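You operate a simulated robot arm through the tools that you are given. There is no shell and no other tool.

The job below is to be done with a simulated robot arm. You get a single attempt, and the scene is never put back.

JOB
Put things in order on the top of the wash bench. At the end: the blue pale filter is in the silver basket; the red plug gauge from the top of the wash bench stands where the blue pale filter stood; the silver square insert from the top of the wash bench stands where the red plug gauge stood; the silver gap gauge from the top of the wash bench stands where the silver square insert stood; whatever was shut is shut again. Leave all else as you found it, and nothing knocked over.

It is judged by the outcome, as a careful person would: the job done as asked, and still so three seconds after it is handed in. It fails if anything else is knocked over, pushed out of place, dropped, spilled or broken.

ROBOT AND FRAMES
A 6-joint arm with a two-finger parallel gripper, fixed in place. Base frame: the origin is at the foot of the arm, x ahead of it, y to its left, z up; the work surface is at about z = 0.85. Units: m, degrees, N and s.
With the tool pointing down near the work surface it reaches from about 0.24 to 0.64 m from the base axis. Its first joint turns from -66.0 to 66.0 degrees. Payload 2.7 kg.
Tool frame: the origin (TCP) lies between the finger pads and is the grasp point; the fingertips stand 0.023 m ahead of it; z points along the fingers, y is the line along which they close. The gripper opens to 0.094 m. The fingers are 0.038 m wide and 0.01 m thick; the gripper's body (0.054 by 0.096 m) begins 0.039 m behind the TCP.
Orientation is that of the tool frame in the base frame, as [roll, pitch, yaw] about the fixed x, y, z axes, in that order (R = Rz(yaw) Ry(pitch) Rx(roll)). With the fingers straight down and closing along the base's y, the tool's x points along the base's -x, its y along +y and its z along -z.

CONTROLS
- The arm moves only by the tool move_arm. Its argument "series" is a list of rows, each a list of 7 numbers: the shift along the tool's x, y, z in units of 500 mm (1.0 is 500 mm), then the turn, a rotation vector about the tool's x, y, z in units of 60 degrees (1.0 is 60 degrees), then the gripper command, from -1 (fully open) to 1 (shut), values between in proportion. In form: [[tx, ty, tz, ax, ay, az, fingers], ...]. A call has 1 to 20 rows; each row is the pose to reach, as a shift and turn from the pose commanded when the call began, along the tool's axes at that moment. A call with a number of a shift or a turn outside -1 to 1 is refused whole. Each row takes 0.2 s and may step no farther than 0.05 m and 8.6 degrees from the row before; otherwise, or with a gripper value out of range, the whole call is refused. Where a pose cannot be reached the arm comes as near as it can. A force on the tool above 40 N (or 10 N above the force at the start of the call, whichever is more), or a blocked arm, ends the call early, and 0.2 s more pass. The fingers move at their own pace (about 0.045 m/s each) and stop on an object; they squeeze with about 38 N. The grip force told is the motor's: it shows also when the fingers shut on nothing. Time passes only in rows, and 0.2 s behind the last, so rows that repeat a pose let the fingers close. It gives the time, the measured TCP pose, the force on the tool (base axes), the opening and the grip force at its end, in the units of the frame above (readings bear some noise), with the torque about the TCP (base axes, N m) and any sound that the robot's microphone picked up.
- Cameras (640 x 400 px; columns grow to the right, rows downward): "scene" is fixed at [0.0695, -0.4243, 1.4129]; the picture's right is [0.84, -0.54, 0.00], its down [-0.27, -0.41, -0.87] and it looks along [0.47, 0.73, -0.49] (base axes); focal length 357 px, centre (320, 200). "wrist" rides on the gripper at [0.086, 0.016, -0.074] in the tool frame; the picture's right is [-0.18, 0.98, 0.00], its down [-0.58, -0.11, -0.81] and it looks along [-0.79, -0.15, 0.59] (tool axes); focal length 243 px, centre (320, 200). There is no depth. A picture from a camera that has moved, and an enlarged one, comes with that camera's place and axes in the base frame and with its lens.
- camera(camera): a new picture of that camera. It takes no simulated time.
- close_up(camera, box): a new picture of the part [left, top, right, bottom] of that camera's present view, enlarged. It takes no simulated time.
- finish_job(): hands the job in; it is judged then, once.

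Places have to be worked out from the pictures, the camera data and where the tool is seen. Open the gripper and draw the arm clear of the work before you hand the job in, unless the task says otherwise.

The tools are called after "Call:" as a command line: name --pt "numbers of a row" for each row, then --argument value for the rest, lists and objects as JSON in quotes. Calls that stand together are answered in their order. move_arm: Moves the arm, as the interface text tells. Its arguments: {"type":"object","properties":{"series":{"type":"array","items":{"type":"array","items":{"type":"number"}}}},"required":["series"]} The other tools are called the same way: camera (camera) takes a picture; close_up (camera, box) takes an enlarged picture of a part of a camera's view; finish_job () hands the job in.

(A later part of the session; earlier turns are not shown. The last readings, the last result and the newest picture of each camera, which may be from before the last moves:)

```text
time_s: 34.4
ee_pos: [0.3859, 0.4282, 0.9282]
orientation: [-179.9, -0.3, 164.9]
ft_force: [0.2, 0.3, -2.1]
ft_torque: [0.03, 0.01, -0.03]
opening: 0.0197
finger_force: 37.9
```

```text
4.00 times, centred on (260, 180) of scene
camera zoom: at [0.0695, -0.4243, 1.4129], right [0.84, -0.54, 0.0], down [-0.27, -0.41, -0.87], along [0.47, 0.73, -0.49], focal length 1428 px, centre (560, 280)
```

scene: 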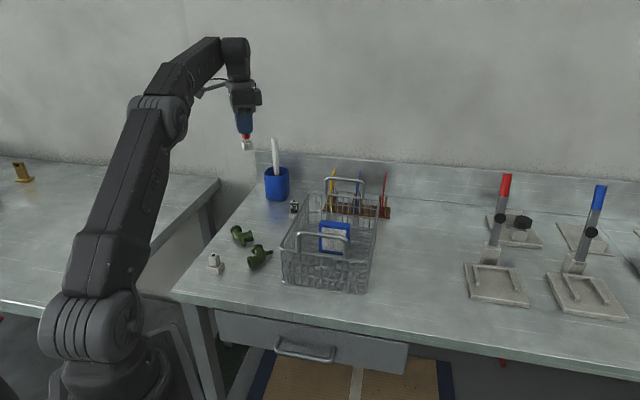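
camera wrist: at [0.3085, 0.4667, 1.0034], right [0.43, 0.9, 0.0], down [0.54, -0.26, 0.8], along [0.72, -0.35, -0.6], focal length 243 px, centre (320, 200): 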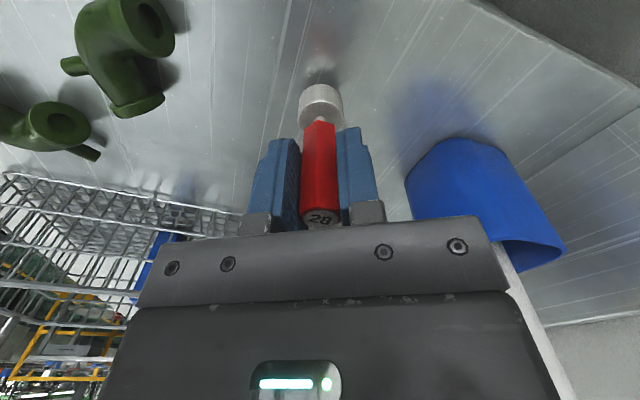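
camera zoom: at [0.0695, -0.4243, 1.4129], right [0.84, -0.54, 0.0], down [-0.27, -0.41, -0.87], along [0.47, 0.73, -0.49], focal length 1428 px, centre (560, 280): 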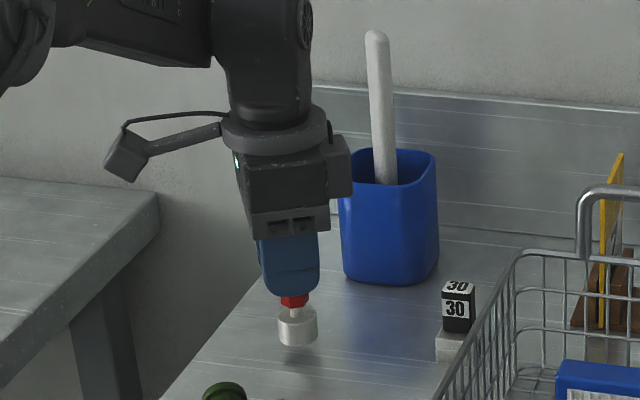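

About 10 mm remain. I lower in small steps, watching the force.

Call:
move_arm --pt "0 0 0.004 0 0 0 1" --pt "0 0 0.008 0 0 0 1" --pt "0 0 0.012 0 0 0 1" --pt "0 0 0.016 0 0 0 1" --pt "0 0 0.018 0 0 0 1"

```text
time_s: 35.6
ee_pos: [0.3881, 0.4287, 0.9204]
orientation: [-180.0, -0.4, 165.1]
ft_force: [0.3, -0.3, -2.5]
ft_torque: [0.01, -0.01, 0.02]
opening: 0.0197
finger_force: 38.0
```

No contact at 0.920, so I lower another 3 mm in 1 mm steps.

Call:
move_arm --pt "0 0 0.002 0 0 0 1" --pt "0 0 0.004 0 0 0 1" --pt "0 0 0.0055 0 0 0 1"

```text
time_s: 36.4
ee_pos: [0.3868, 0.4271, 0.9181]
orientation: [180.0, -0.2, 164.9]
ft_force: [-2.4, -2.9, 8.5]
ft_torque: [-0.21, 0.16, 0.02]
opening: 0.0195
finger_force: 38.6
```

Contact at z ≈ 0.918 (force +8.5 N), matching the pick height. I ease the load off by about 1 mm and open.

Call:
move_arm --pt "0 0 -0.0015 0 0 0 1" --pt "0 0 -0.0015 0 0 0 1" --pt "0 0 -0.0015 0 0 0 0.4" --pt "0 0 -0.0015 0 0 0 0.1" --pt "0 0 -0.0015 0 0 0 -0.1" --pt "0 0 -0.0015 0 0 0 -0.1"

Call:
camera --camera "wrist"

```text
time_s: 37.8
ee_pos: [0.3867, 0.4284, 0.9187]
orientation: [180.0, -0.3, 164.9]
ft_force: [-0.3, 0.0, 0.4]
ft_torque: [-0.02, -0.05, 0.0]
opening: 0.0516
finger_force: 0.0
```

```text
taken
camera wrist: at [0.3083, 0.4666, 0.9931], right [0.43, 0.9, 0.0], down [0.54, -0.26, 0.8], along [0.72, -0.35, -0.6], focal length 243 px, centre (320, 200)
```

wrist: 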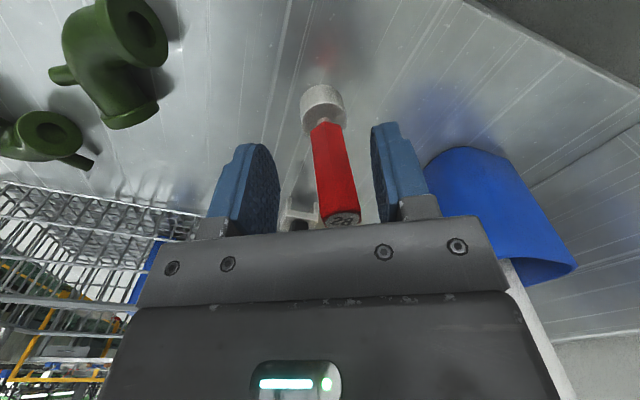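

The gauge now looks tilted toward the right finger in this picture. I look from the scene camera before doing anything.

Call:
close_up --camera "scene" --box '[210, 160, 290, 230]'

Call:
close_up --camera "wrist" --box '[240, 60, 440, 240]'

```text
5.71 times, centred on (250, 195) of scene
camera zoom: at [0.0695, -0.4243, 1.4129], right [0.84, -0.54, 0.0], down [-0.27, -0.41, -0.87], along [0.47, 0.73, -0.49], focal length 2040 px, centre (720, 229)
```

zoom: 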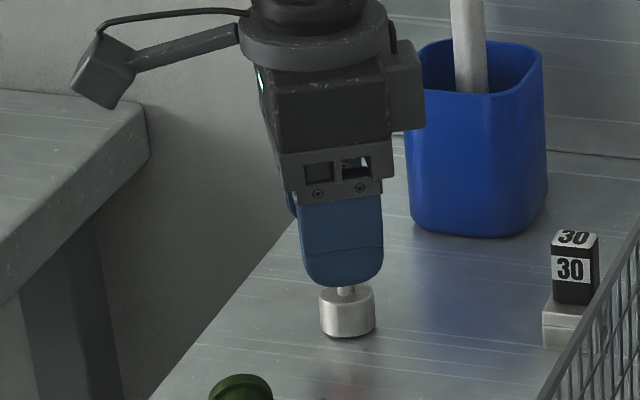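

```text
2.22 times, centred on (340, 150) of wrist
camera zoom: at [0.3083, 0.4666, 0.9931], right [0.43, 0.9, 0.0], down [0.54, -0.26, 0.8], along [0.72, -0.35, -0.6], focal length 539 px, centre (276, 311)
```

zoom: 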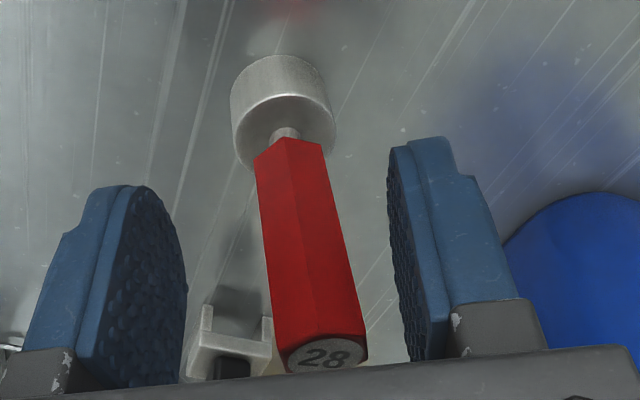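

The gauge is leaning about 7° and may be rocking. The fingers still cage it, so I hold still for a moment and look again.

Call:
move_arm --pt "0 0 0 0 0 0 -0.1"

Call:
close_up --camera "wrist" --box '[240, 60, 440, 240]'

Call:
close_up --camera "scene" --box '[210, 160, 290, 230]'

```text
time_s: 38.2
ee_pos: [0.3862, 0.428, 0.918]
orientation: [179.9, -0.3, 165.0]
ft_force: [-0.1, 0.6, 0.5]
ft_torque: [-0.01, 0.01, 0.0]
opening: 0.0516
finger_force: 0.0
```

```text
2.22 times, centred on (340, 150) of wrist
camera zoom: at [0.3083, 0.4666, 0.9932], right [0.43, 0.9, 0.0], down [0.54, -0.26, 0.8], along [0.72, -0.35, -0.6], focal length 539 px, centre (276, 311)
```

zoom: 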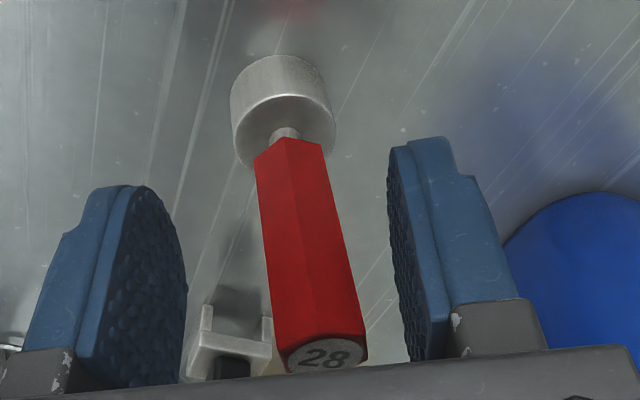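

```text
5.71 times, centred on (250, 195) of scene
camera zoom: at [0.0695, -0.4243, 1.4129], right [0.84, -0.54, 0.0], down [-0.27, -0.41, -0.87], along [0.47, 0.73, -0.49], focal length 2040 px, centre (720, 229)
```

zoom: 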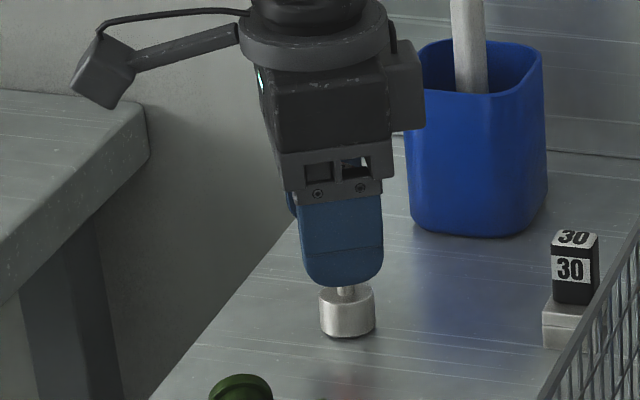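

Nothing has moved in 0.4 s, so it is static, yet still leaning. I zoom in on the base to see what it rests on.

Call:
close_up --camera "wrist" --box '[296, 70, 360, 110]'

Call:
close_up --camera "scene" --box '[240, 186, 272, 206]'

```text
10.00 times, centred on (328, 90) of wrist
camera zoom: at [0.3083, 0.4666, 0.9932], right [0.43, 0.9, 0.0], down [0.54, -0.26, 0.8], along [0.72, -0.35, -0.6], focal length 2426 px, centre (240, 1300)
```

zoom: 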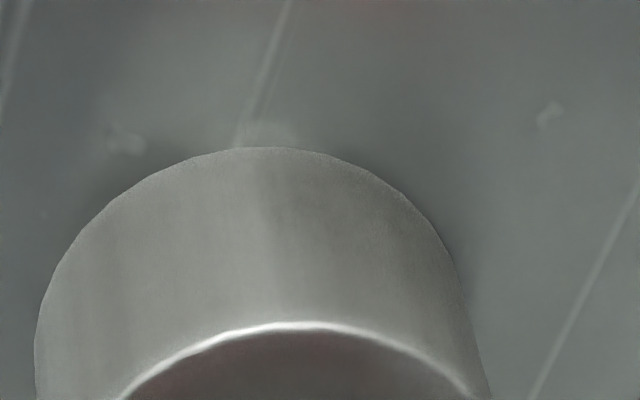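

```text
16.00 times, centred on (256, 196) of scene
camera zoom: at [0.0695, -0.4243, 1.4129], right [0.84, -0.54, 0.0], down [-0.27, -0.41, -0.87], along [0.47, 0.73, -0.49], focal length 5714 px, centre (1344, 264)
```

zoom: 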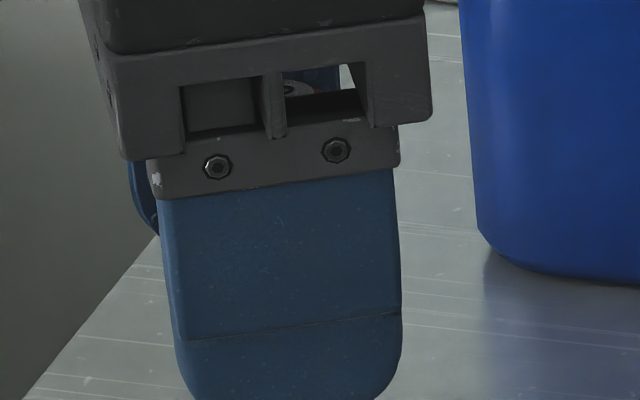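

The base itself looks tilted about 5°. I check its underside edge from the scene camera.

Call:
close_up --camera "scene" --box '[240, 200, 272, 220]'

Call:
close_up --camera "wrist" --box '[296, 90, 376, 230]'

```text
16.00 times, centred on (256, 210) of scene
camera zoom: at [0.0695, -0.4243, 1.4129], right [0.84, -0.54, 0.0], down [-0.27, -0.41, -0.87], along [0.47, 0.73, -0.49], focal length 5714 px, centre (1344, 40)
```

zoom: 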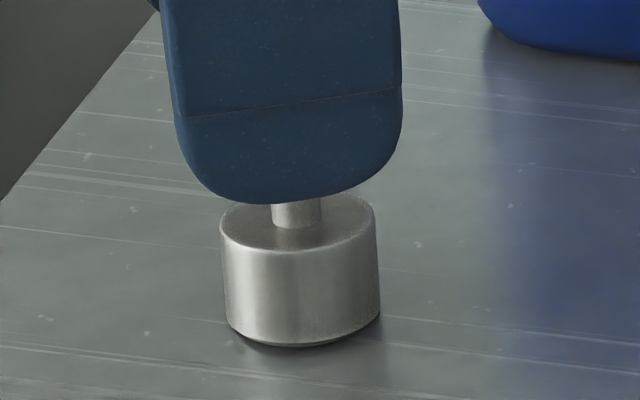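

```text
2.86 times, centred on (336, 160) of wrist
camera zoom: at [0.3083, 0.4666, 0.9932], right [0.43, 0.9, 0.0], down [0.54, -0.26, 0.8], along [0.72, -0.35, -0.6], focal length 693 px, centre (274, 314)
```

zoom: 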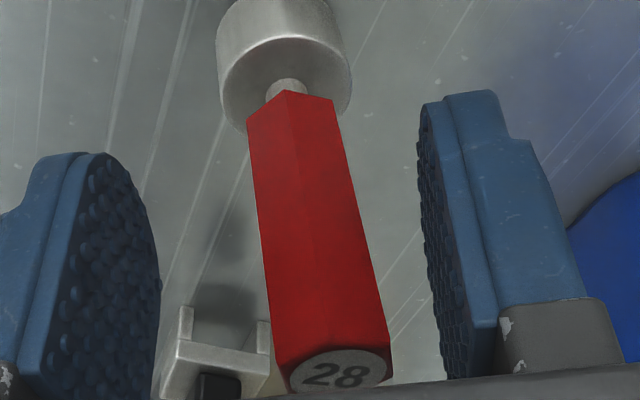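

The near edge of the base appears lifted by about 2 mm. I wait one more second, with the fingers still as a cage, to see if it settles.

Call:
move_arm --pt "0 0 0 0 0 0 -0.1" --pt "0 0 0 0 0 0 -0.1" --pt "0 0 0 0 0 0 -0.1" --pt "0 0 0 0 0 0 -0.1" --pt "0 0 0 0 0 0 -0.1"

Call:
close_up --camera "wrist" --box '[296, 90, 376, 230]'

Call:
close_up --camera "scene" --box '[240, 200, 272, 220]'

```text
time_s: 39.4
ee_pos: [0.3864, 0.4287, 0.9191]
orientation: [180.0, -0.3, 164.9]
ft_force: [-0.2, -0.2, -0.4]
ft_torque: [0.02, -0.01, 0.02]
opening: 0.0517
finger_force: 0.1
```

```text
2.86 times, centred on (336, 160) of wrist
camera zoom: at [0.3083, 0.4666, 0.9931], right [0.43, 0.9, 0.0], down [0.54, -0.26, 0.8], along [0.72, -0.35, -0.6], focal length 693 px, centre (274, 314)
```

zoom: 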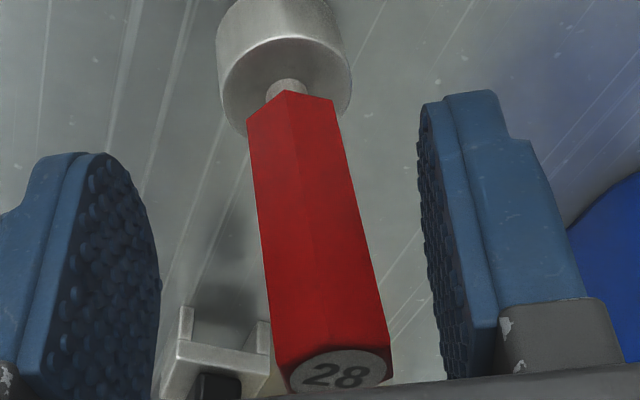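

```text
16.00 times, centred on (256, 210) of scene
camera zoom: at [0.0695, -0.4243, 1.4129], right [0.84, -0.54, 0.0], down [-0.27, -0.41, -0.87], along [0.47, 0.73, -0.49], focal length 5714 px, centre (1344, 40)
```

zoom: 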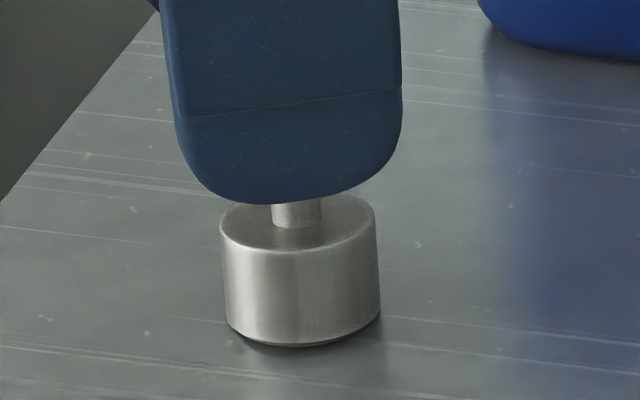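

It stays leaning about 5° and is static, probably dragged by one pad on release. I will straighten it without squeezing: centre the gripper on its base (about 2 mm toward +y) and narrow the fingers to just over the handle width, so the pads push it upright.

Call:
move_arm --pt "0 0.002 0 0 0 0 -0.1" --pt "0 0.004 0 0 0 0 0.1" --pt "0 0.004 0 0 0 0 0.3" --pt "0 0.004 0 0 0 0 0.42" --pt "0 0.004 0 0 0 0 0.48" --pt "0 0.004 0 0 0 0 0.52" --pt "0 0.004 0 0 0 0 0.54" --pt "0 0.004 0 0 0 0 0.54"

Call:
close_up --camera "wrist" --box '[280, 70, 360, 230]'

Call:
close_up --camera "scene" --box '[240, 200, 272, 220]'

```text
time_s: 41.2
ee_pos: [0.3872, 0.43, 0.9186]
orientation: [-180.0, -0.4, 164.9]
ft_force: [0.1, -0.3, -0.7]
ft_torque: [0.04, 0.02, 0.0]
opening: 0.0215
finger_force: 0.0
```

```text
2.50 times, centred on (320, 150) of wrist
camera zoom: at [0.3089, 0.4686, 0.9933], right [0.43, 0.9, 0.0], down [0.54, -0.26, 0.8], along [0.72, -0.35, -0.6], focal length 606 px, centre (320, 325)
```

zoom: 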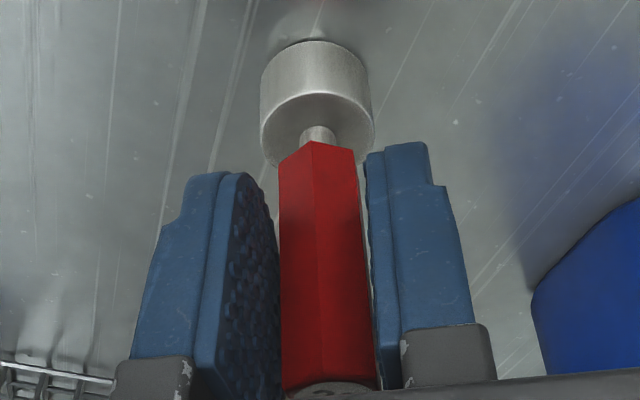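

```text
16.00 times, centred on (256, 210) of scene
camera zoom: at [0.0695, -0.4243, 1.4129], right [0.84, -0.54, 0.0], down [-0.27, -0.41, -0.87], along [0.47, 0.73, -0.49], focal length 5714 px, centre (1344, 40)
```

zoom: 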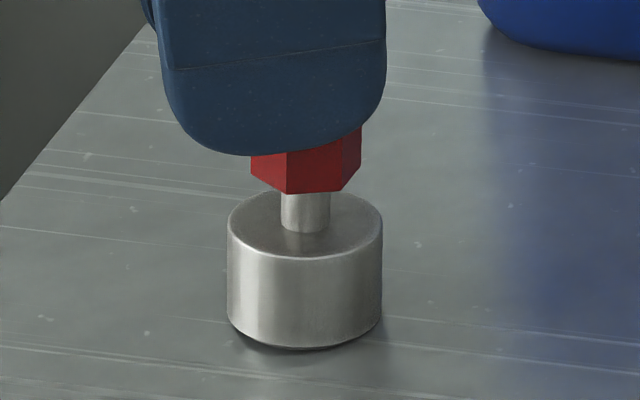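

The lean is down to about 2°. I narrow the fingers a little more, to about 0.020 m, to bring it fully upright.

Call:
move_arm --pt "0 0 0 0 0 0 0.56" --pt "0 0 0 0 0 0 0.575" --pt "0 0 0 0 0 0 0.58" --pt "0 0 0 0 0 0 0.58"

Call:
close_up --camera "wrist" --box '[280, 70, 360, 230]'

Call:
close_up --camera "scene" --box '[240, 200, 272, 220]'

```text
time_s: 42.2
ee_pos: [0.3877, 0.4294, 0.9182]
orientation: [180.0, -0.3, 164.9]
ft_force: [-0.9, -1.1, -0.2]
ft_torque: [-0.02, 0.01, 0.01]
opening: 0.0211
finger_force: 1.0
```

```text
2.50 times, centred on (320, 150) of wrist
camera zoom: at [0.3089, 0.4685, 0.9932], right [0.43, 0.9, 0.0], down [0.54, -0.26, 0.8], along [0.72, -0.35, -0.6], focal length 606 px, centre (320, 325)
```

zoom: 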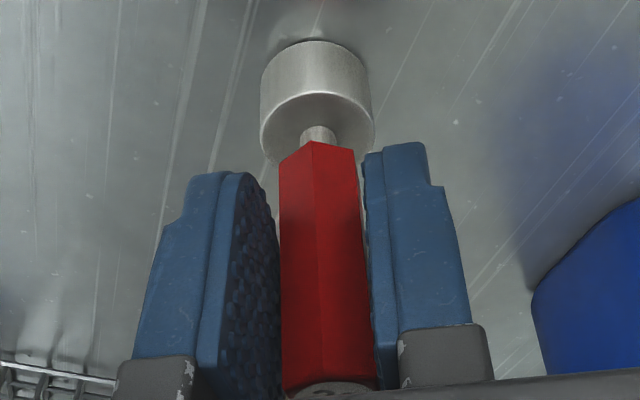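

```text
16.00 times, centred on (256, 210) of scene
camera zoom: at [0.0695, -0.4244, 1.4129], right [0.84, -0.54, 0.0], down [-0.27, -0.41, -0.87], along [0.47, 0.73, -0.49], focal length 5714 px, centre (1344, 40)
```

zoom: 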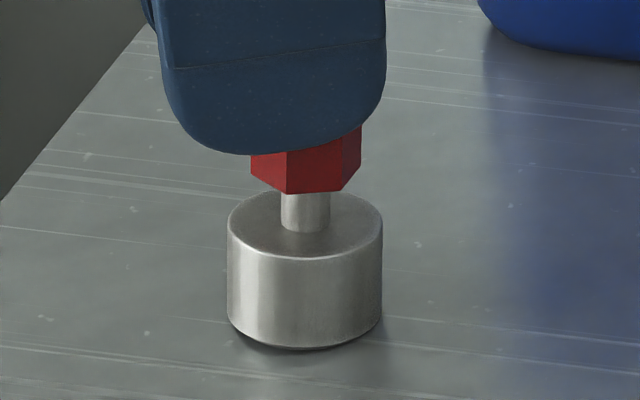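

The pads hit the slightly tilted handle with only 1 N. I squeeze fully to bring it upright, then lift 2 mm to clear any sideways preload before setting it down more gently.

Call:
move_arm --pt "0 0 0 0 0 0 0.7" --pt "0 0 0 0 0 0 1" --pt "0 0 0 0 0 0 1" --pt "0 0 0 0 0 0 1" --pt "0 0 -0.002 0 0 0 1" --pt "0 0 -0.006 0 0 0 1" --pt "0 0 -0.006 0 0 0 1" --pt "0 0 -0.006 0 0 0 1"

Call:
close_up --camera "wrist" --box '[280, 70, 360, 230]'

Call:
close_up --camera "scene" --box '[240, 200, 272, 220]'

```text
time_s: 44.0
ee_pos: [0.3874, 0.4298, 0.9218]
orientation: [-179.9, -0.4, 165.0]
ft_force: [0.6, -0.1, -2.1]
ft_torque: [0.03, 0.02, 0.0]
opening: 0.0196
finger_force: 37.7
```

```text
2.50 times, centred on (320, 150) of wrist
camera zoom: at [0.309, 0.4687, 0.9963], right [0.43, 0.9, 0.0], down [0.54, -0.26, 0.8], along [0.72, -0.35, -0.6], focal length 606 px, centre (320, 325)
```

zoom: 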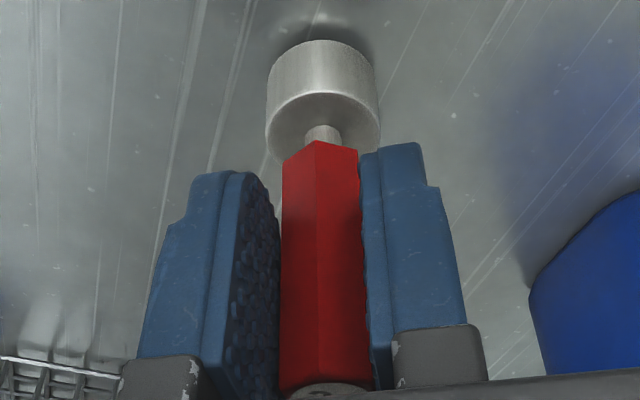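

```text
16.00 times, centred on (256, 210) of scene
camera zoom: at [0.0695, -0.4243, 1.4129], right [0.84, -0.54, 0.0], down [-0.27, -0.41, -0.87], along [0.47, 0.73, -0.49], focal length 5714 px, centre (1344, 40)
```

zoom: 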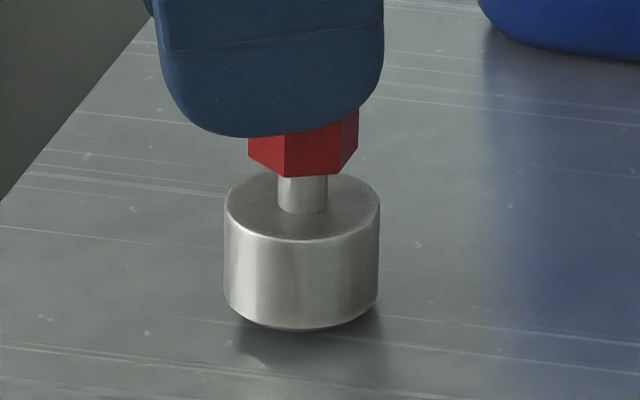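

It is upright again and about 3 mm above the table, carrying its full weight (-2.1 N). I lower it gently in small steps for a light touch only.

Call:
move_arm --pt "0 0 0.002 0 0 0 1" --pt "0 0 0.004 0 0 0 1" --pt "0 0 0.005 0 0 0 1" --pt "0 0 0.005 0 0 0 1"

```text
time_s: 45.0
ee_pos: [0.3863, 0.4301, 0.9176]
orientation: [-179.9, -0.2, 164.9]
ft_force: [-0.9, -0.5, -2.8]
ft_torque: [-0.02, -0.02, 0.02]
opening: 0.0195
finger_force: 37.2
```

No contact load yet. I lower in 0.25 mm steps.

Call:
move_arm --pt "0 0 0.0005 0 0 0 1" --pt "0 0 0.001 0 0 0 1" --pt "0 0 0.001 0 0 0 1"

```text
time_s: 45.8
ee_pos: [0.3865, 0.4298, 0.9188]
orientation: [179.9, -0.3, 164.8]
ft_force: [-1.1, -0.5, -1.1]
ft_torque: [-0.02, 0.05, 0.02]
opening: 0.0192
finger_force: 37.7
```

The vertical force is easing (-1.1 N), so this is just at first contact. One more quarter millimetre.

Call:
move_arm --pt "0 0 0.0006 0 0 0 1" --pt "0 0 0.0006 0 0 0 1"

Call:
close_up --camera "scene" --box '[240, 200, 272, 220]'

```text
time_s: 46.4
ee_pos: [0.3872, 0.4295, 0.9187]
orientation: [180.0, -0.3, 165.0]
ft_force: [-2.0, -1.7, 3.7]
ft_torque: [-0.11, 0.07, -0.03]
opening: 0.0195
finger_force: 37.6
```

```text
16.00 times, centred on (256, 210) of scene
camera zoom: at [0.0694, -0.4244, 1.4128], right [0.84, -0.54, 0.0], down [-0.27, -0.41, -0.87], along [0.47, 0.73, -0.49], focal length 5714 px, centre (1344, 40)
```

zoom: 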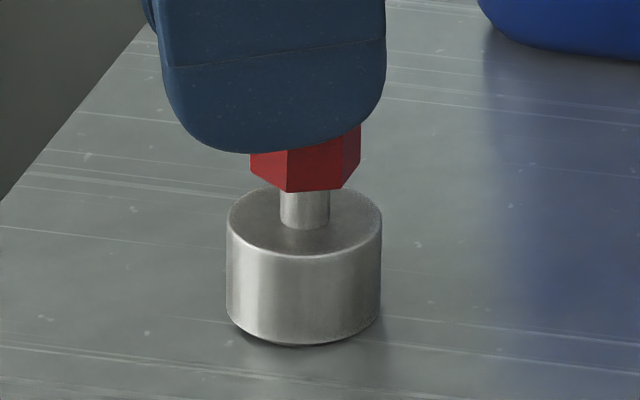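

Contact load is about 6 N here, so I back off 0.25 mm to nearly nothing and then open very slowly so no pad drags the handle.

Call:
move_arm --pt "0 0 -0.0005 0 0 0 1" --pt "0 0 -0.0005 0 0 0 1" --pt "0 0 -0.0005 0 0 0 0.62" --pt "0 0 -0.0005 0 0 0 0.6" --pt "0 0 -0.0005 0 0 0 0.59" --pt "0 0 -0.0005 0 0 0 0.58" --pt "0 0 -0.0005 0 0 0 0.575" --pt "0 0 -0.0005 0 0 0 0.57" --pt "0 0 -0.0005 0 0 0 0.565" --pt "0 0 -0.0005 0 0 0 0.56" --pt "0 0 -0.0005 0 0 0 0.555" --pt "0 0 -0.0005 0 0 0 0.55" --pt "0 0 -0.0005 0 0 0 0.55"

Call:
close_up --camera "wrist" --box '[280, 70, 360, 230]'

Call:
close_up --camera "scene" --box '[240, 200, 272, 220]'

```text
time_s: 49.2
ee_pos: [0.3864, 0.4291, 0.9184]
orientation: [-180.0, -0.4, 164.9]
ft_force: [0.2, 0.2, 0.6]
ft_torque: [-0.02, -0.01, -0.02]
opening: 0.0215
finger_force: 0.0
```

```text
2.50 times, centred on (320, 150) of wrist
camera zoom: at [0.309, 0.4684, 0.9929], right [0.43, 0.9, 0.0], down [0.54, -0.26, 0.8], along [0.72, -0.35, -0.6], focal length 606 px, centre (320, 325)
```

zoom: 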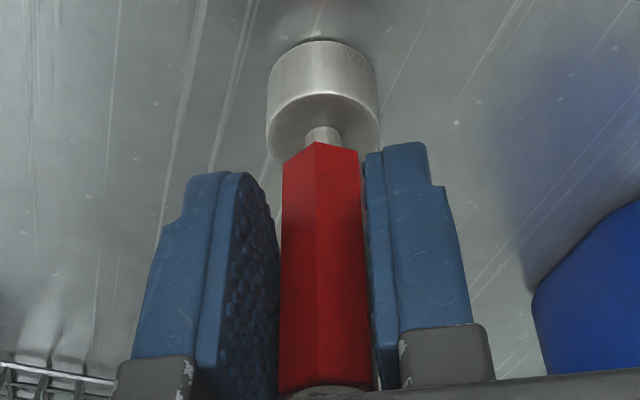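

```text
16.00 times, centred on (256, 210) of scene
camera zoom: at [0.0695, -0.4243, 1.4129], right [0.84, -0.54, 0.0], down [-0.27, -0.41, -0.87], along [0.47, 0.73, -0.49], focal length 5714 px, centre (1344, 40)
```

zoom: 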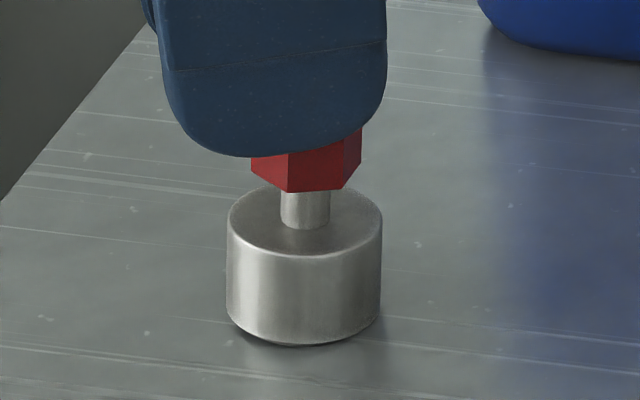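

It now stands upright with a small gap on both sides. I continue opening slowly to full clearance and check again.

Call:
move_arm --pt "0 0 0 0 0 0 0.53" --pt "0 0 0 0 0 0 0.5" --pt "0 0 0 0 0 0 0.45" --pt "0 0 0 0 0 0 0.4" --pt "0 0 0 0 0 0 0.3" --pt "0 0 0 0 0 0 0.2" --pt "0 0 0 0 0 0 0.1" --pt "0 0 0 0 0 0 -0.1" --pt "0 0 0 0 0 0 -0.1"

Call:
close_up --camera "wrist" --box '[280, 70, 360, 230]'

Call:
close_up --camera "scene" --box '[240, 200, 272, 220]'

```text
time_s: 51.2
ee_pos: [0.3872, 0.4293, 0.9197]
orientation: [-180.0, -0.3, 164.9]
ft_force: [0.2, 0.0, -0.7]
ft_torque: [0.01, -0.02, 0.0]
opening: 0.0513
finger_force: 0.1
```

```text
2.50 times, centred on (320, 150) of wrist
camera zoom: at [0.309, 0.4684, 0.9929], right [0.43, 0.9, 0.0], down [0.54, -0.26, 0.8], along [0.72, -0.35, -0.6], focal length 606 px, centre (320, 325)
```

zoom: 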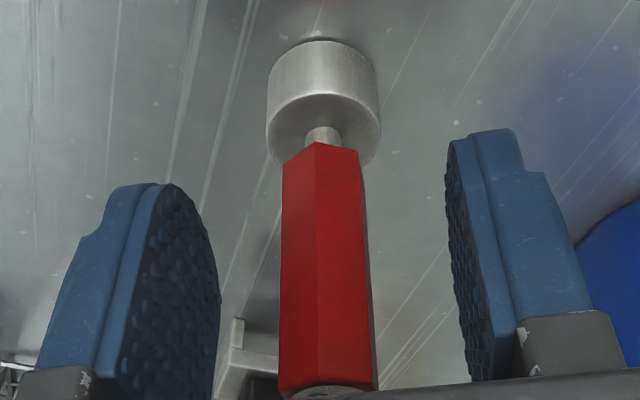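

```text
16.00 times, centred on (256, 210) of scene
camera zoom: at [0.0695, -0.4243, 1.4129], right [0.84, -0.54, 0.0], down [-0.27, -0.41, -0.87], along [0.47, 0.73, -0.49], focal length 5714 px, centre (1344, 40)
```

zoom: 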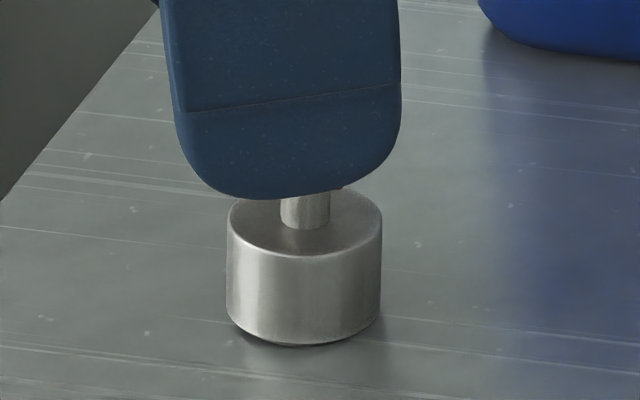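

The gauge stands upright on the filter's old spot, about (0.387, 0.430). I rise straight up and then check it again.

Call:
move_arm --pt "0 0 -0.015 0 0 0 -0.1" --pt "0 0 -0.05 0 0 0 -0.1" --pt "0 0 -0.1 0 0 0 -0.1" --pt "0 0 -0.17 0 0 0 -0.1" --pt "0 0 -0.24 0 0 0 -0.1" --pt "0 0 -0.31 0 0 0 -0.1" --pt "0 0 -0.36 0 0 0 -0.1" --pt "0 0 -0.36 0 0 0 -0.1"

Call:
camera --camera "wrist"

Call:
close_up --camera "scene" --box '[200, 140, 400, 300]'

```text
time_s: 53.0
ee_pos: [0.3893, 0.429, 1.0989]
orientation: [-179.9, -0.3, 164.9]
ft_force: [-0.3, 0.2, -0.8]
ft_torque: [-0.03, -0.03, -0.02]
opening: 0.0518
finger_force: 0.0
```

```text
taken
camera wrist: at [0.3109, 0.468, 1.1733], right [0.43, 0.9, 0.0], down [0.54, -0.26, 0.8], along [0.72, -0.35, -0.6], focal length 243 px, centre (320, 200)
```

wrist: 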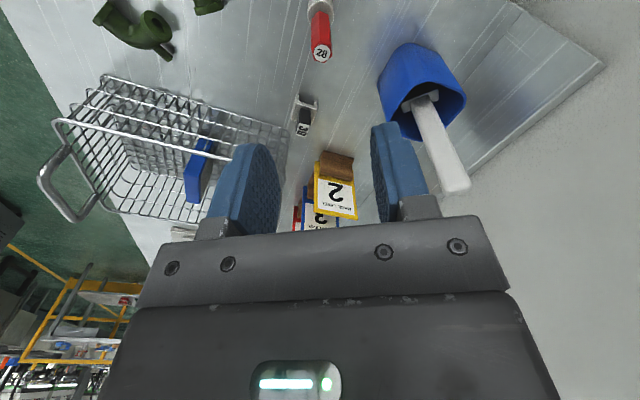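

```text
2.50 times, centred on (300, 220) of scene
camera zoom: at [0.0695, -0.4243, 1.4129], right [0.84, -0.54, 0.0], down [-0.27, -0.41, -0.87], along [0.47, 0.73, -0.49], focal length 893 px, centre (370, 150)
```

zoom: 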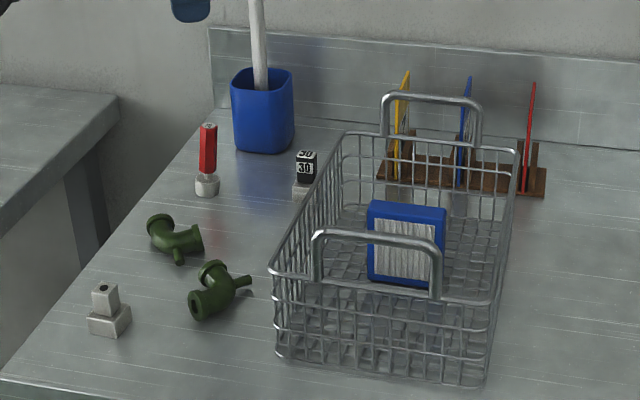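

The plug gauge is upright on the filter's spot and the filter stands in the basket. Now the square insert: I move above it (0.216, 0.258), turning so the fingers close square to its sides.

Call:
move_arm --pt "0.02 -0.035 0 0 0 -0.1 -0.1" --pt "0.055 -0.095 0 0 0 -0.22 -0.1" --pt "0.09 -0.155 0.01 0 0 -0.34 -0.1" --pt "0.125 -0.215 0.02 0 0 -0.46 -0.1" --pt "0.16 -0.275 0.03 0 0 -0.58 -0.1" --pt "0.195 -0.335 0.04 0 0 -0.7 -0.1" --pt "0.225 -0.385 0.04 0 0 -0.82 -0.1" --pt "0.245 -0.4204 0.04 0 0 -0.927 -0.1" --pt "0.245 -0.4204 0.04 0 0 -0.927 -0.1"

Call:
camera --camera "wrist"

Call:
camera --camera "scene"

```text
time_s: 55.0
ee_pos: [0.214, 0.2588, 1.0788]
orientation: [179.7, -0.2, -139.4]
ft_force: [-0.5, -0.2, 0.2]
ft_torque: [0.01, -0.02, 0.02]
opening: 0.052
finger_force: 0.0
```

```text
taken
camera wrist: at [0.1395, 0.2153, 1.1529], right [-0.5, 0.87, 0.0], down [0.52, 0.3, 0.8], along [0.7, 0.4, -0.59], focal length 243 px, centre (320, 200)
```

wrist: 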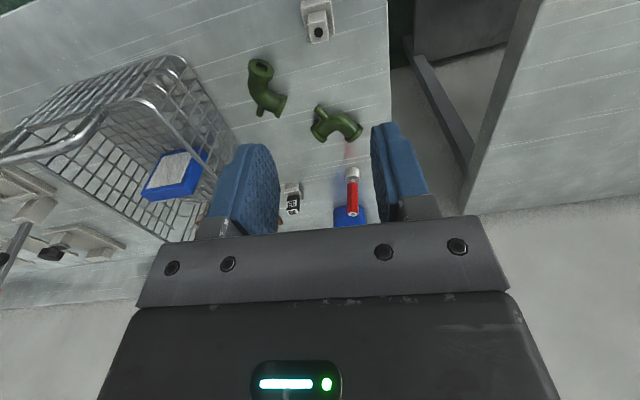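

```text
taken
```

scene: 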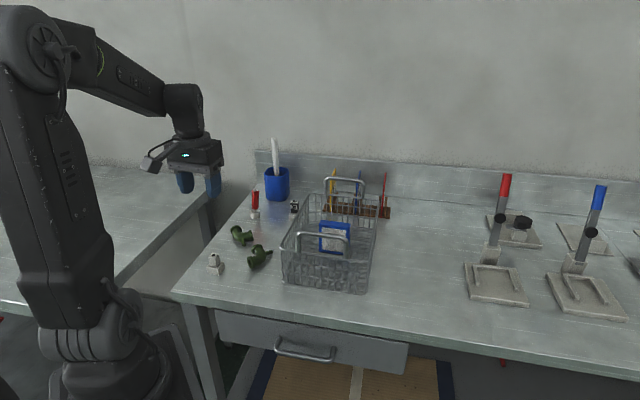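

The insert is at the top centre of the wrist view. I enlarge it to refine its centre, turn and heights.

Call:
close_up --camera "wrist" --box '[272, 0, 368, 60]'

Call:
close_up --camera "scene" --box '[196, 244, 236, 280]'

```text
6.67 times, centred on (320, 30) of wrist
camera zoom: at [0.1395, 0.2153, 1.1529], right [-0.5, 0.87, 0.0], down [0.52, 0.3, 0.8], along [0.7, 0.4, -0.59], focal length 1618 px, centre (320, 1333)
```

zoom: 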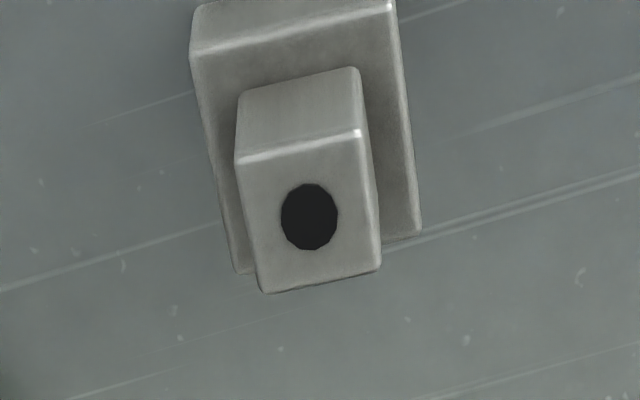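

```text
11.11 times, centred on (216, 262) of scene
camera zoom: at [0.0695, -0.4244, 1.4129], right [0.84, -0.54, 0.0], down [-0.27, -0.41, -0.87], along [0.47, 0.73, -0.49], focal length 3968 px, centre (1476, -489)
```

zoom: 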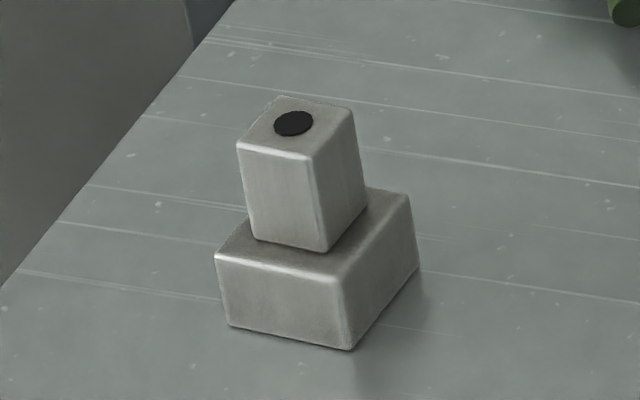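

The insert's centre is (0.2168, 0.2585), its top is z ≈ 0.894, its base step is at z ≈ 0.868, and the sides match the present tool turn. I correct by 3 mm and descend partway.

Call:
move_arm --pt "-0.0038 -0.004 0.03 0 0 0 -0.1" --pt "-0.0038 -0.004 0.09 0 0 0 -0.1" --pt "-0.0038 -0.004 0.16 0 0 0 -0.1" --pt "-0.0038 -0.004 0.22 0 0 0 -0.1" --pt "-0.0038 -0.004 0.28 0 0 0 -0.1" --pt "-0.0038 -0.004 0.31 0 0 0 -0.1" --pt "-0.0038 -0.004 0.31 0 0 0 -0.1"

Call:
camera --camera "wrist"

Call:
close_up --camera "scene" --box '[160, 170, 300, 290]'

```text
time_s: 56.6
ee_pos: [0.2188, 0.2586, 0.9239]
orientation: [179.9, -0.2, -139.6]
ft_force: [-1.0, 0.0, 0.3]
ft_torque: [0.01, 0.0, -0.01]
opening: 0.0518
finger_force: 0.0
```

```text
taken
camera wrist: at [0.1429, 0.2149, 0.9977], right [-0.5, 0.87, 0.0], down [0.52, 0.29, 0.8], along [0.7, 0.4, -0.59], focal length 243 px, centre (320, 200)
```

wrist: 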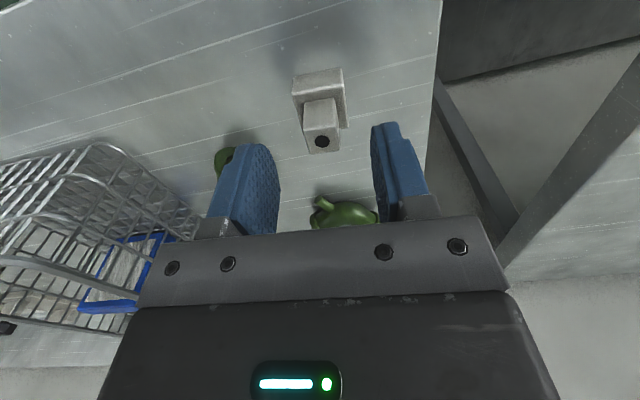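

```text
3.33 times, centred on (230, 230) of scene
camera zoom: at [0.0695, -0.4243, 1.4129], right [0.84, -0.54, 0.0], down [-0.27, -0.41, -0.87], along [0.47, 0.73, -0.49], focal length 1190 px, centre (620, 100)
```

zoom: 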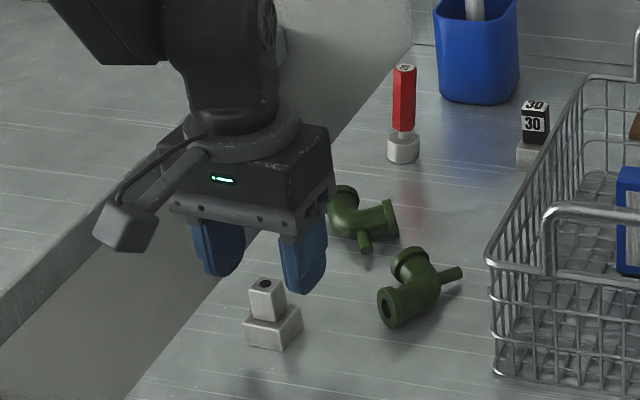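

Aligned: the cube is midway between the fingers. I descend to z ≈ 0.893 and close on the upper block.

Call:
move_arm --pt "0 0 0.02 0 0 0 -0.1" --pt "0 0 0.04 0 0 0 -0.1" --pt "0 0 0.056 0 0 0 -0.1" --pt "0 0 0.062 0 0 0 -0.1" --pt "0 0 0.062 0 0 0 0.3" --pt "0 0 0.062 0 0 0 0.6" --pt "0 0 0.062 0 0 0 1" --pt "0 0 0.062 0 0 0 1" --pt "0 0 0.062 0 0 0 1"

Call:
camera --camera "wrist"

Call:
close_up --camera "scene" --box '[180, 200, 260, 280]'

```text
time_s: 58.6
ee_pos: [0.2175, 0.2589, 0.8928]
orientation: [179.7, -0.2, -139.5]
ft_force: [1.9, 0.9, 4.5]
ft_torque: [0.0, -0.15, 0.01]
opening: 0.0174
finger_force: 37.7
```

```text
taken
camera wrist: at [0.1419, 0.2152, 0.9675], right [-0.5, 0.87, 0.0], down [0.52, 0.29, 0.8], along [0.7, 0.4, -0.59], focal length 243 px, centre (320, 200)
```

wrist: 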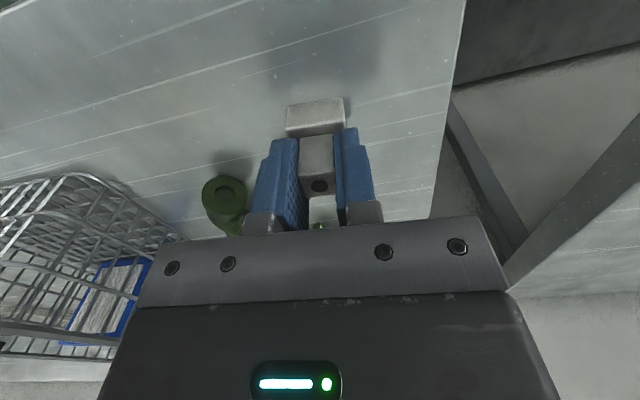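

```text
5.00 times, centred on (220, 240) of scene
camera zoom: at [0.0695, -0.4244, 1.4129], right [0.84, -0.54, 0.0], down [-0.27, -0.41, -0.87], along [0.47, 0.73, -0.49], focal length 1786 px, centre (820, 0)
```

zoom: 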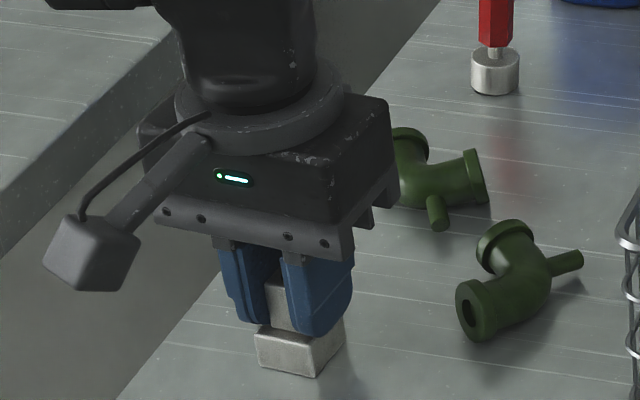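

Gripped at 0.0174 m opening, with the fingertips just resting on the base step. I lift it slowly at first, then up to z ≈ 1.11.

Call:
move_arm --pt "0 0 -0.004 0 0 0 1" --pt "0 0 -0.02 0 0 0 1" --pt "0 0 -0.06 0 0 0 1" --pt "0 0 -0.12 0 0 0 1" --pt "0 0 -0.19 0 0 0 1" --pt "0 0 -0.27 0 0 0 1" --pt "0 0 -0.35 0 0 0 1" --pt "0 0 -0.41 0 0 0 1" --pt "0 0 -0.434 0 0 0 1" --pt "0 0 -0.434 0 0 0 1"

Call:
camera --camera "wrist"

Call:
camera --camera "scene"

```text
time_s: 60.8
ee_pos: [0.2165, 0.2581, 1.111]
orientation: [179.8, -0.2, -139.5]
ft_force: [-0.2, 0.4, -0.8]
ft_torque: [0.01, 0.01, -0.02]
opening: 0.0172
finger_force: 38.6
```

```text
taken
camera wrist: at [0.142, 0.2148, 1.1853], right [-0.5, 0.87, 0.0], down [0.52, 0.29, 0.8], along [0.7, 0.4, -0.59], focal length 243 px, centre (320, 200)
```

wrist: 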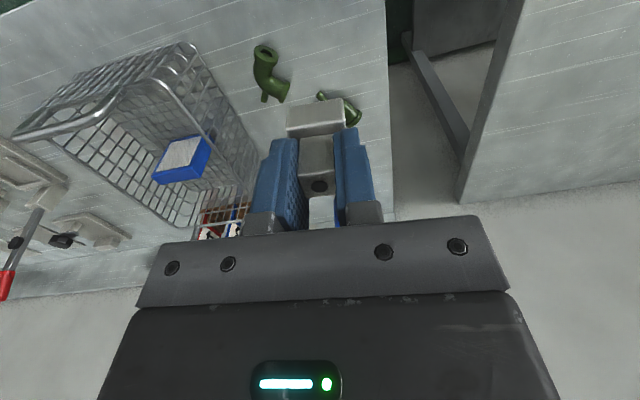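

```text
taken
```

scene: 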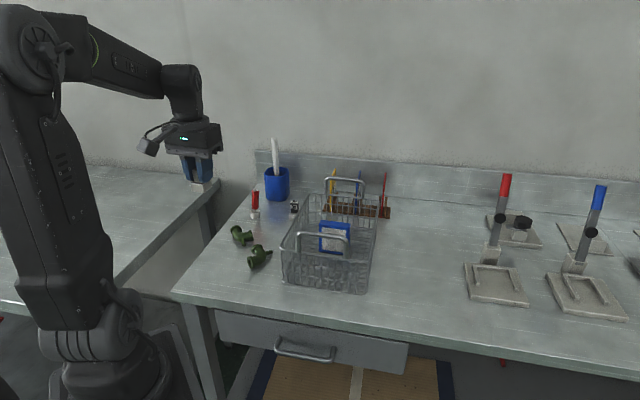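

The insert is held level and clear. I carry it at constant height to above the plug gauge's former place (0.540, -0.0945), passing well above the basket handle.

Call:
move_arm --pt "-0.001 -0.0287 0 0 0 0 1" --pt "-0.0027 -0.0766 0 0 0 0 1" --pt "-0.005 -0.1436 0 0 0 0 1" --pt "-0.0077 -0.2201 0 0 0 0 1" --pt "-0.0104 -0.2967 0 0 0 0 1" --pt "-0.0131 -0.3732 0 0 0 0 1" --pt "-0.0158 -0.4498 0 0 0 0 1" --pt "-0.0185 -0.5264 0 0 0 0 1" --pt "-0.0212 -0.6029 0 0 0 0 1" --pt "-0.0239 -0.6795 0 0 0 0 1" --pt "-0.0265 -0.756 0 0 0 0 1" --pt "-0.0292 -0.8326 0 0 0 0 1" --pt "-0.0312 -0.89 0 0 0 0 1" --pt "-0.0329 -0.9379 0 0 0 0 1" --pt "-0.0336 -0.957 0 0 0 0 1" --pt "-0.0336 -0.957 0 0 0 0 1"

Call:
camera --camera "wrist"

Call:
camera --camera "scene"

```text
time_s: 64.2
ee_pos: [0.5424, -0.0943, 1.1078]
orientation: [179.8, -0.2, -139.5]
ft_force: [0.7, -0.2, -0.4]
ft_torque: [0.0, 0.0, 0.01]
opening: 0.0173
finger_force: 38.3
```

```text
taken
camera wrist: at [0.4664, -0.1383, 1.1828], right [-0.5, 0.87, 0.0], down [0.52, 0.29, 0.8], along [0.7, 0.4, -0.59], focal length 243 px, centre (320, 200)
```

wrist: 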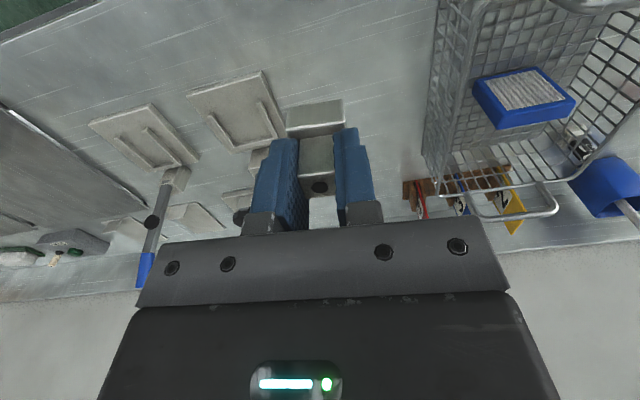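

```text
taken
```

scene: 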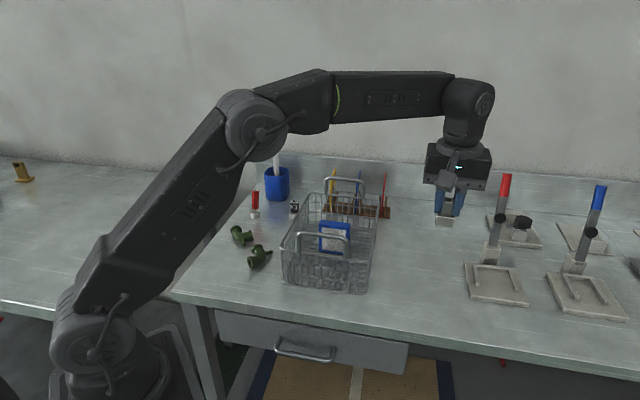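

Nearly on target. I correct by 2 mm and lower to about 12 mm above the table.

Call:
move_arm --pt "0.003 0.0026 0.03 0 0 0 1" --pt "0.003 0.0026 0.09 0 0 0 1" --pt "0.003 0.0026 0.16 0 0 0 1" --pt "0.003 0.0026 0.23 0 0 0 1" --pt "0.003 0.0026 0.3 0 0 0 1" --pt "0.003 0.0026 0.36 0 0 0 1" --pt "0.003 0.0026 0.4 0 0 0 1" --pt "0.003 0.0026 0.406 0 0 0 1" --pt "0.003 0.0026 0.406 0 0 0 1"

Call:
camera --camera "wrist"

Call:
close_up --camera "scene" --box '[360, 200, 520, 320]'

```text
time_s: 66.2
ee_pos: [0.5388, -0.0944, 0.9059]
orientation: [179.8, -0.2, -139.4]
ft_force: [0.6, 1.0, -0.6]
ft_torque: [0.0, 0.03, -0.01]
opening: 0.0172
finger_force: 37.9
```

```text
taken
camera wrist: at [0.4627, -0.1377, 0.9794], right [-0.5, 0.87, 0.0], down [0.52, 0.29, 0.8], along [0.7, 0.4, -0.59], focal length 243 px, centre (320, 200)
```

wrist: 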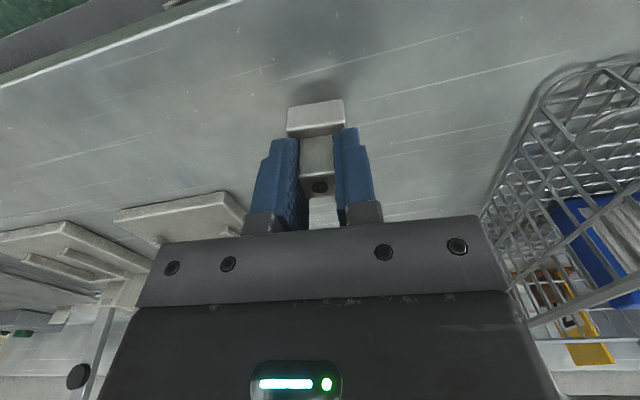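

```text
3.33 times, centred on (440, 260) of scene
camera zoom: at [0.0695, -0.4243, 1.4129], right [0.84, -0.54, 0.0], down [-0.27, -0.41, -0.87], along [0.47, 0.73, -0.49], focal length 1190 px, centre (-80, 0)
```

zoom: 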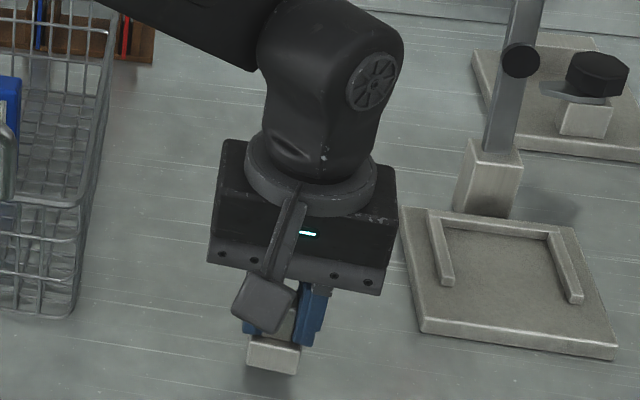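

About 12 mm remain to the pick height. I lower slowly.

Call:
move_arm --pt "-0.001 0 0.004 0 0 0 1" --pt "-0.002 0 0.008 0 0 0 1" --pt "-0.002 0 0.012 0 0 0 1" --pt "-0.002 0 0.016 0 0 0 1" --pt "-0.002 0 0.019 0 0 0 1" --pt "-0.002 0 0.021 0 0 0 1"

```text
time_s: 67.6
ee_pos: [0.5384, -0.0936, 0.8935]
orientation: [179.7, -0.2, -139.5]
ft_force: [-0.6, 0.1, -1.3]
ft_torque: [0.02, 0.01, -0.02]
opening: 0.0174
finger_force: 38.0
```

No contact yet at 0.894, so I go down in half-millimetre steps.

Call:
move_arm --pt "0 0 0.001 0 0 0 1" --pt "0 0 0.002 0 0 0 1" --pt "0 0 0.002 0 0 0 1"

```text
time_s: 68.4
ee_pos: [0.5396, -0.0931, 0.8939]
orientation: [179.8, -0.2, -139.6]
ft_force: [0.1, -0.8, -0.9]
ft_torque: [-0.03, -0.02, 0.0]
opening: 0.0174
finger_force: 37.9
```

Still only its weight on the sensor, so I go down another 1 mm in half steps.

Call:
move_arm --pt "0 0 0.001 0 0 0 1" --pt "0 0 0.002 0 0 0 1" --pt "0 0 0.002 0 0 0 1"

Call:
close_up --camera "wrist" --box '[270, 70, 370, 200]'

```text
time_s: 69.2
ee_pos: [0.5392, -0.0939, 0.893]
orientation: [179.9, -0.1, -139.5]
ft_force: [-0.2, 1.1, 4.7]
ft_torque: [0.0, -0.05, 0.02]
opening: 0.0173
finger_force: 38.2
```

```text
3.08 times, centred on (320, 135) of wrist
camera zoom: at [0.4637, -0.137, 0.9675], right [-0.5, 0.87, 0.0], down [0.52, 0.29, 0.8], along [0.7, 0.4, -0.59], focal length 746 px, centre (320, 400)
```

zoom: 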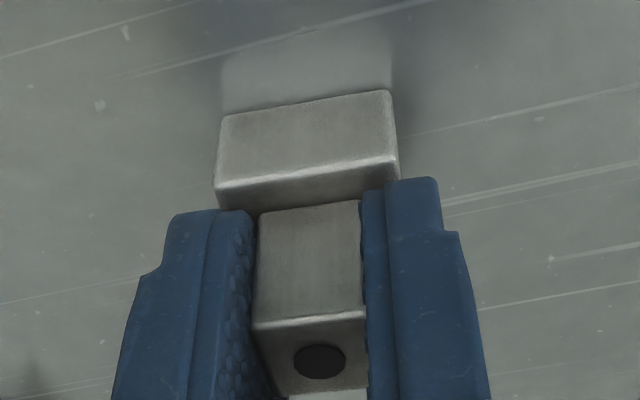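

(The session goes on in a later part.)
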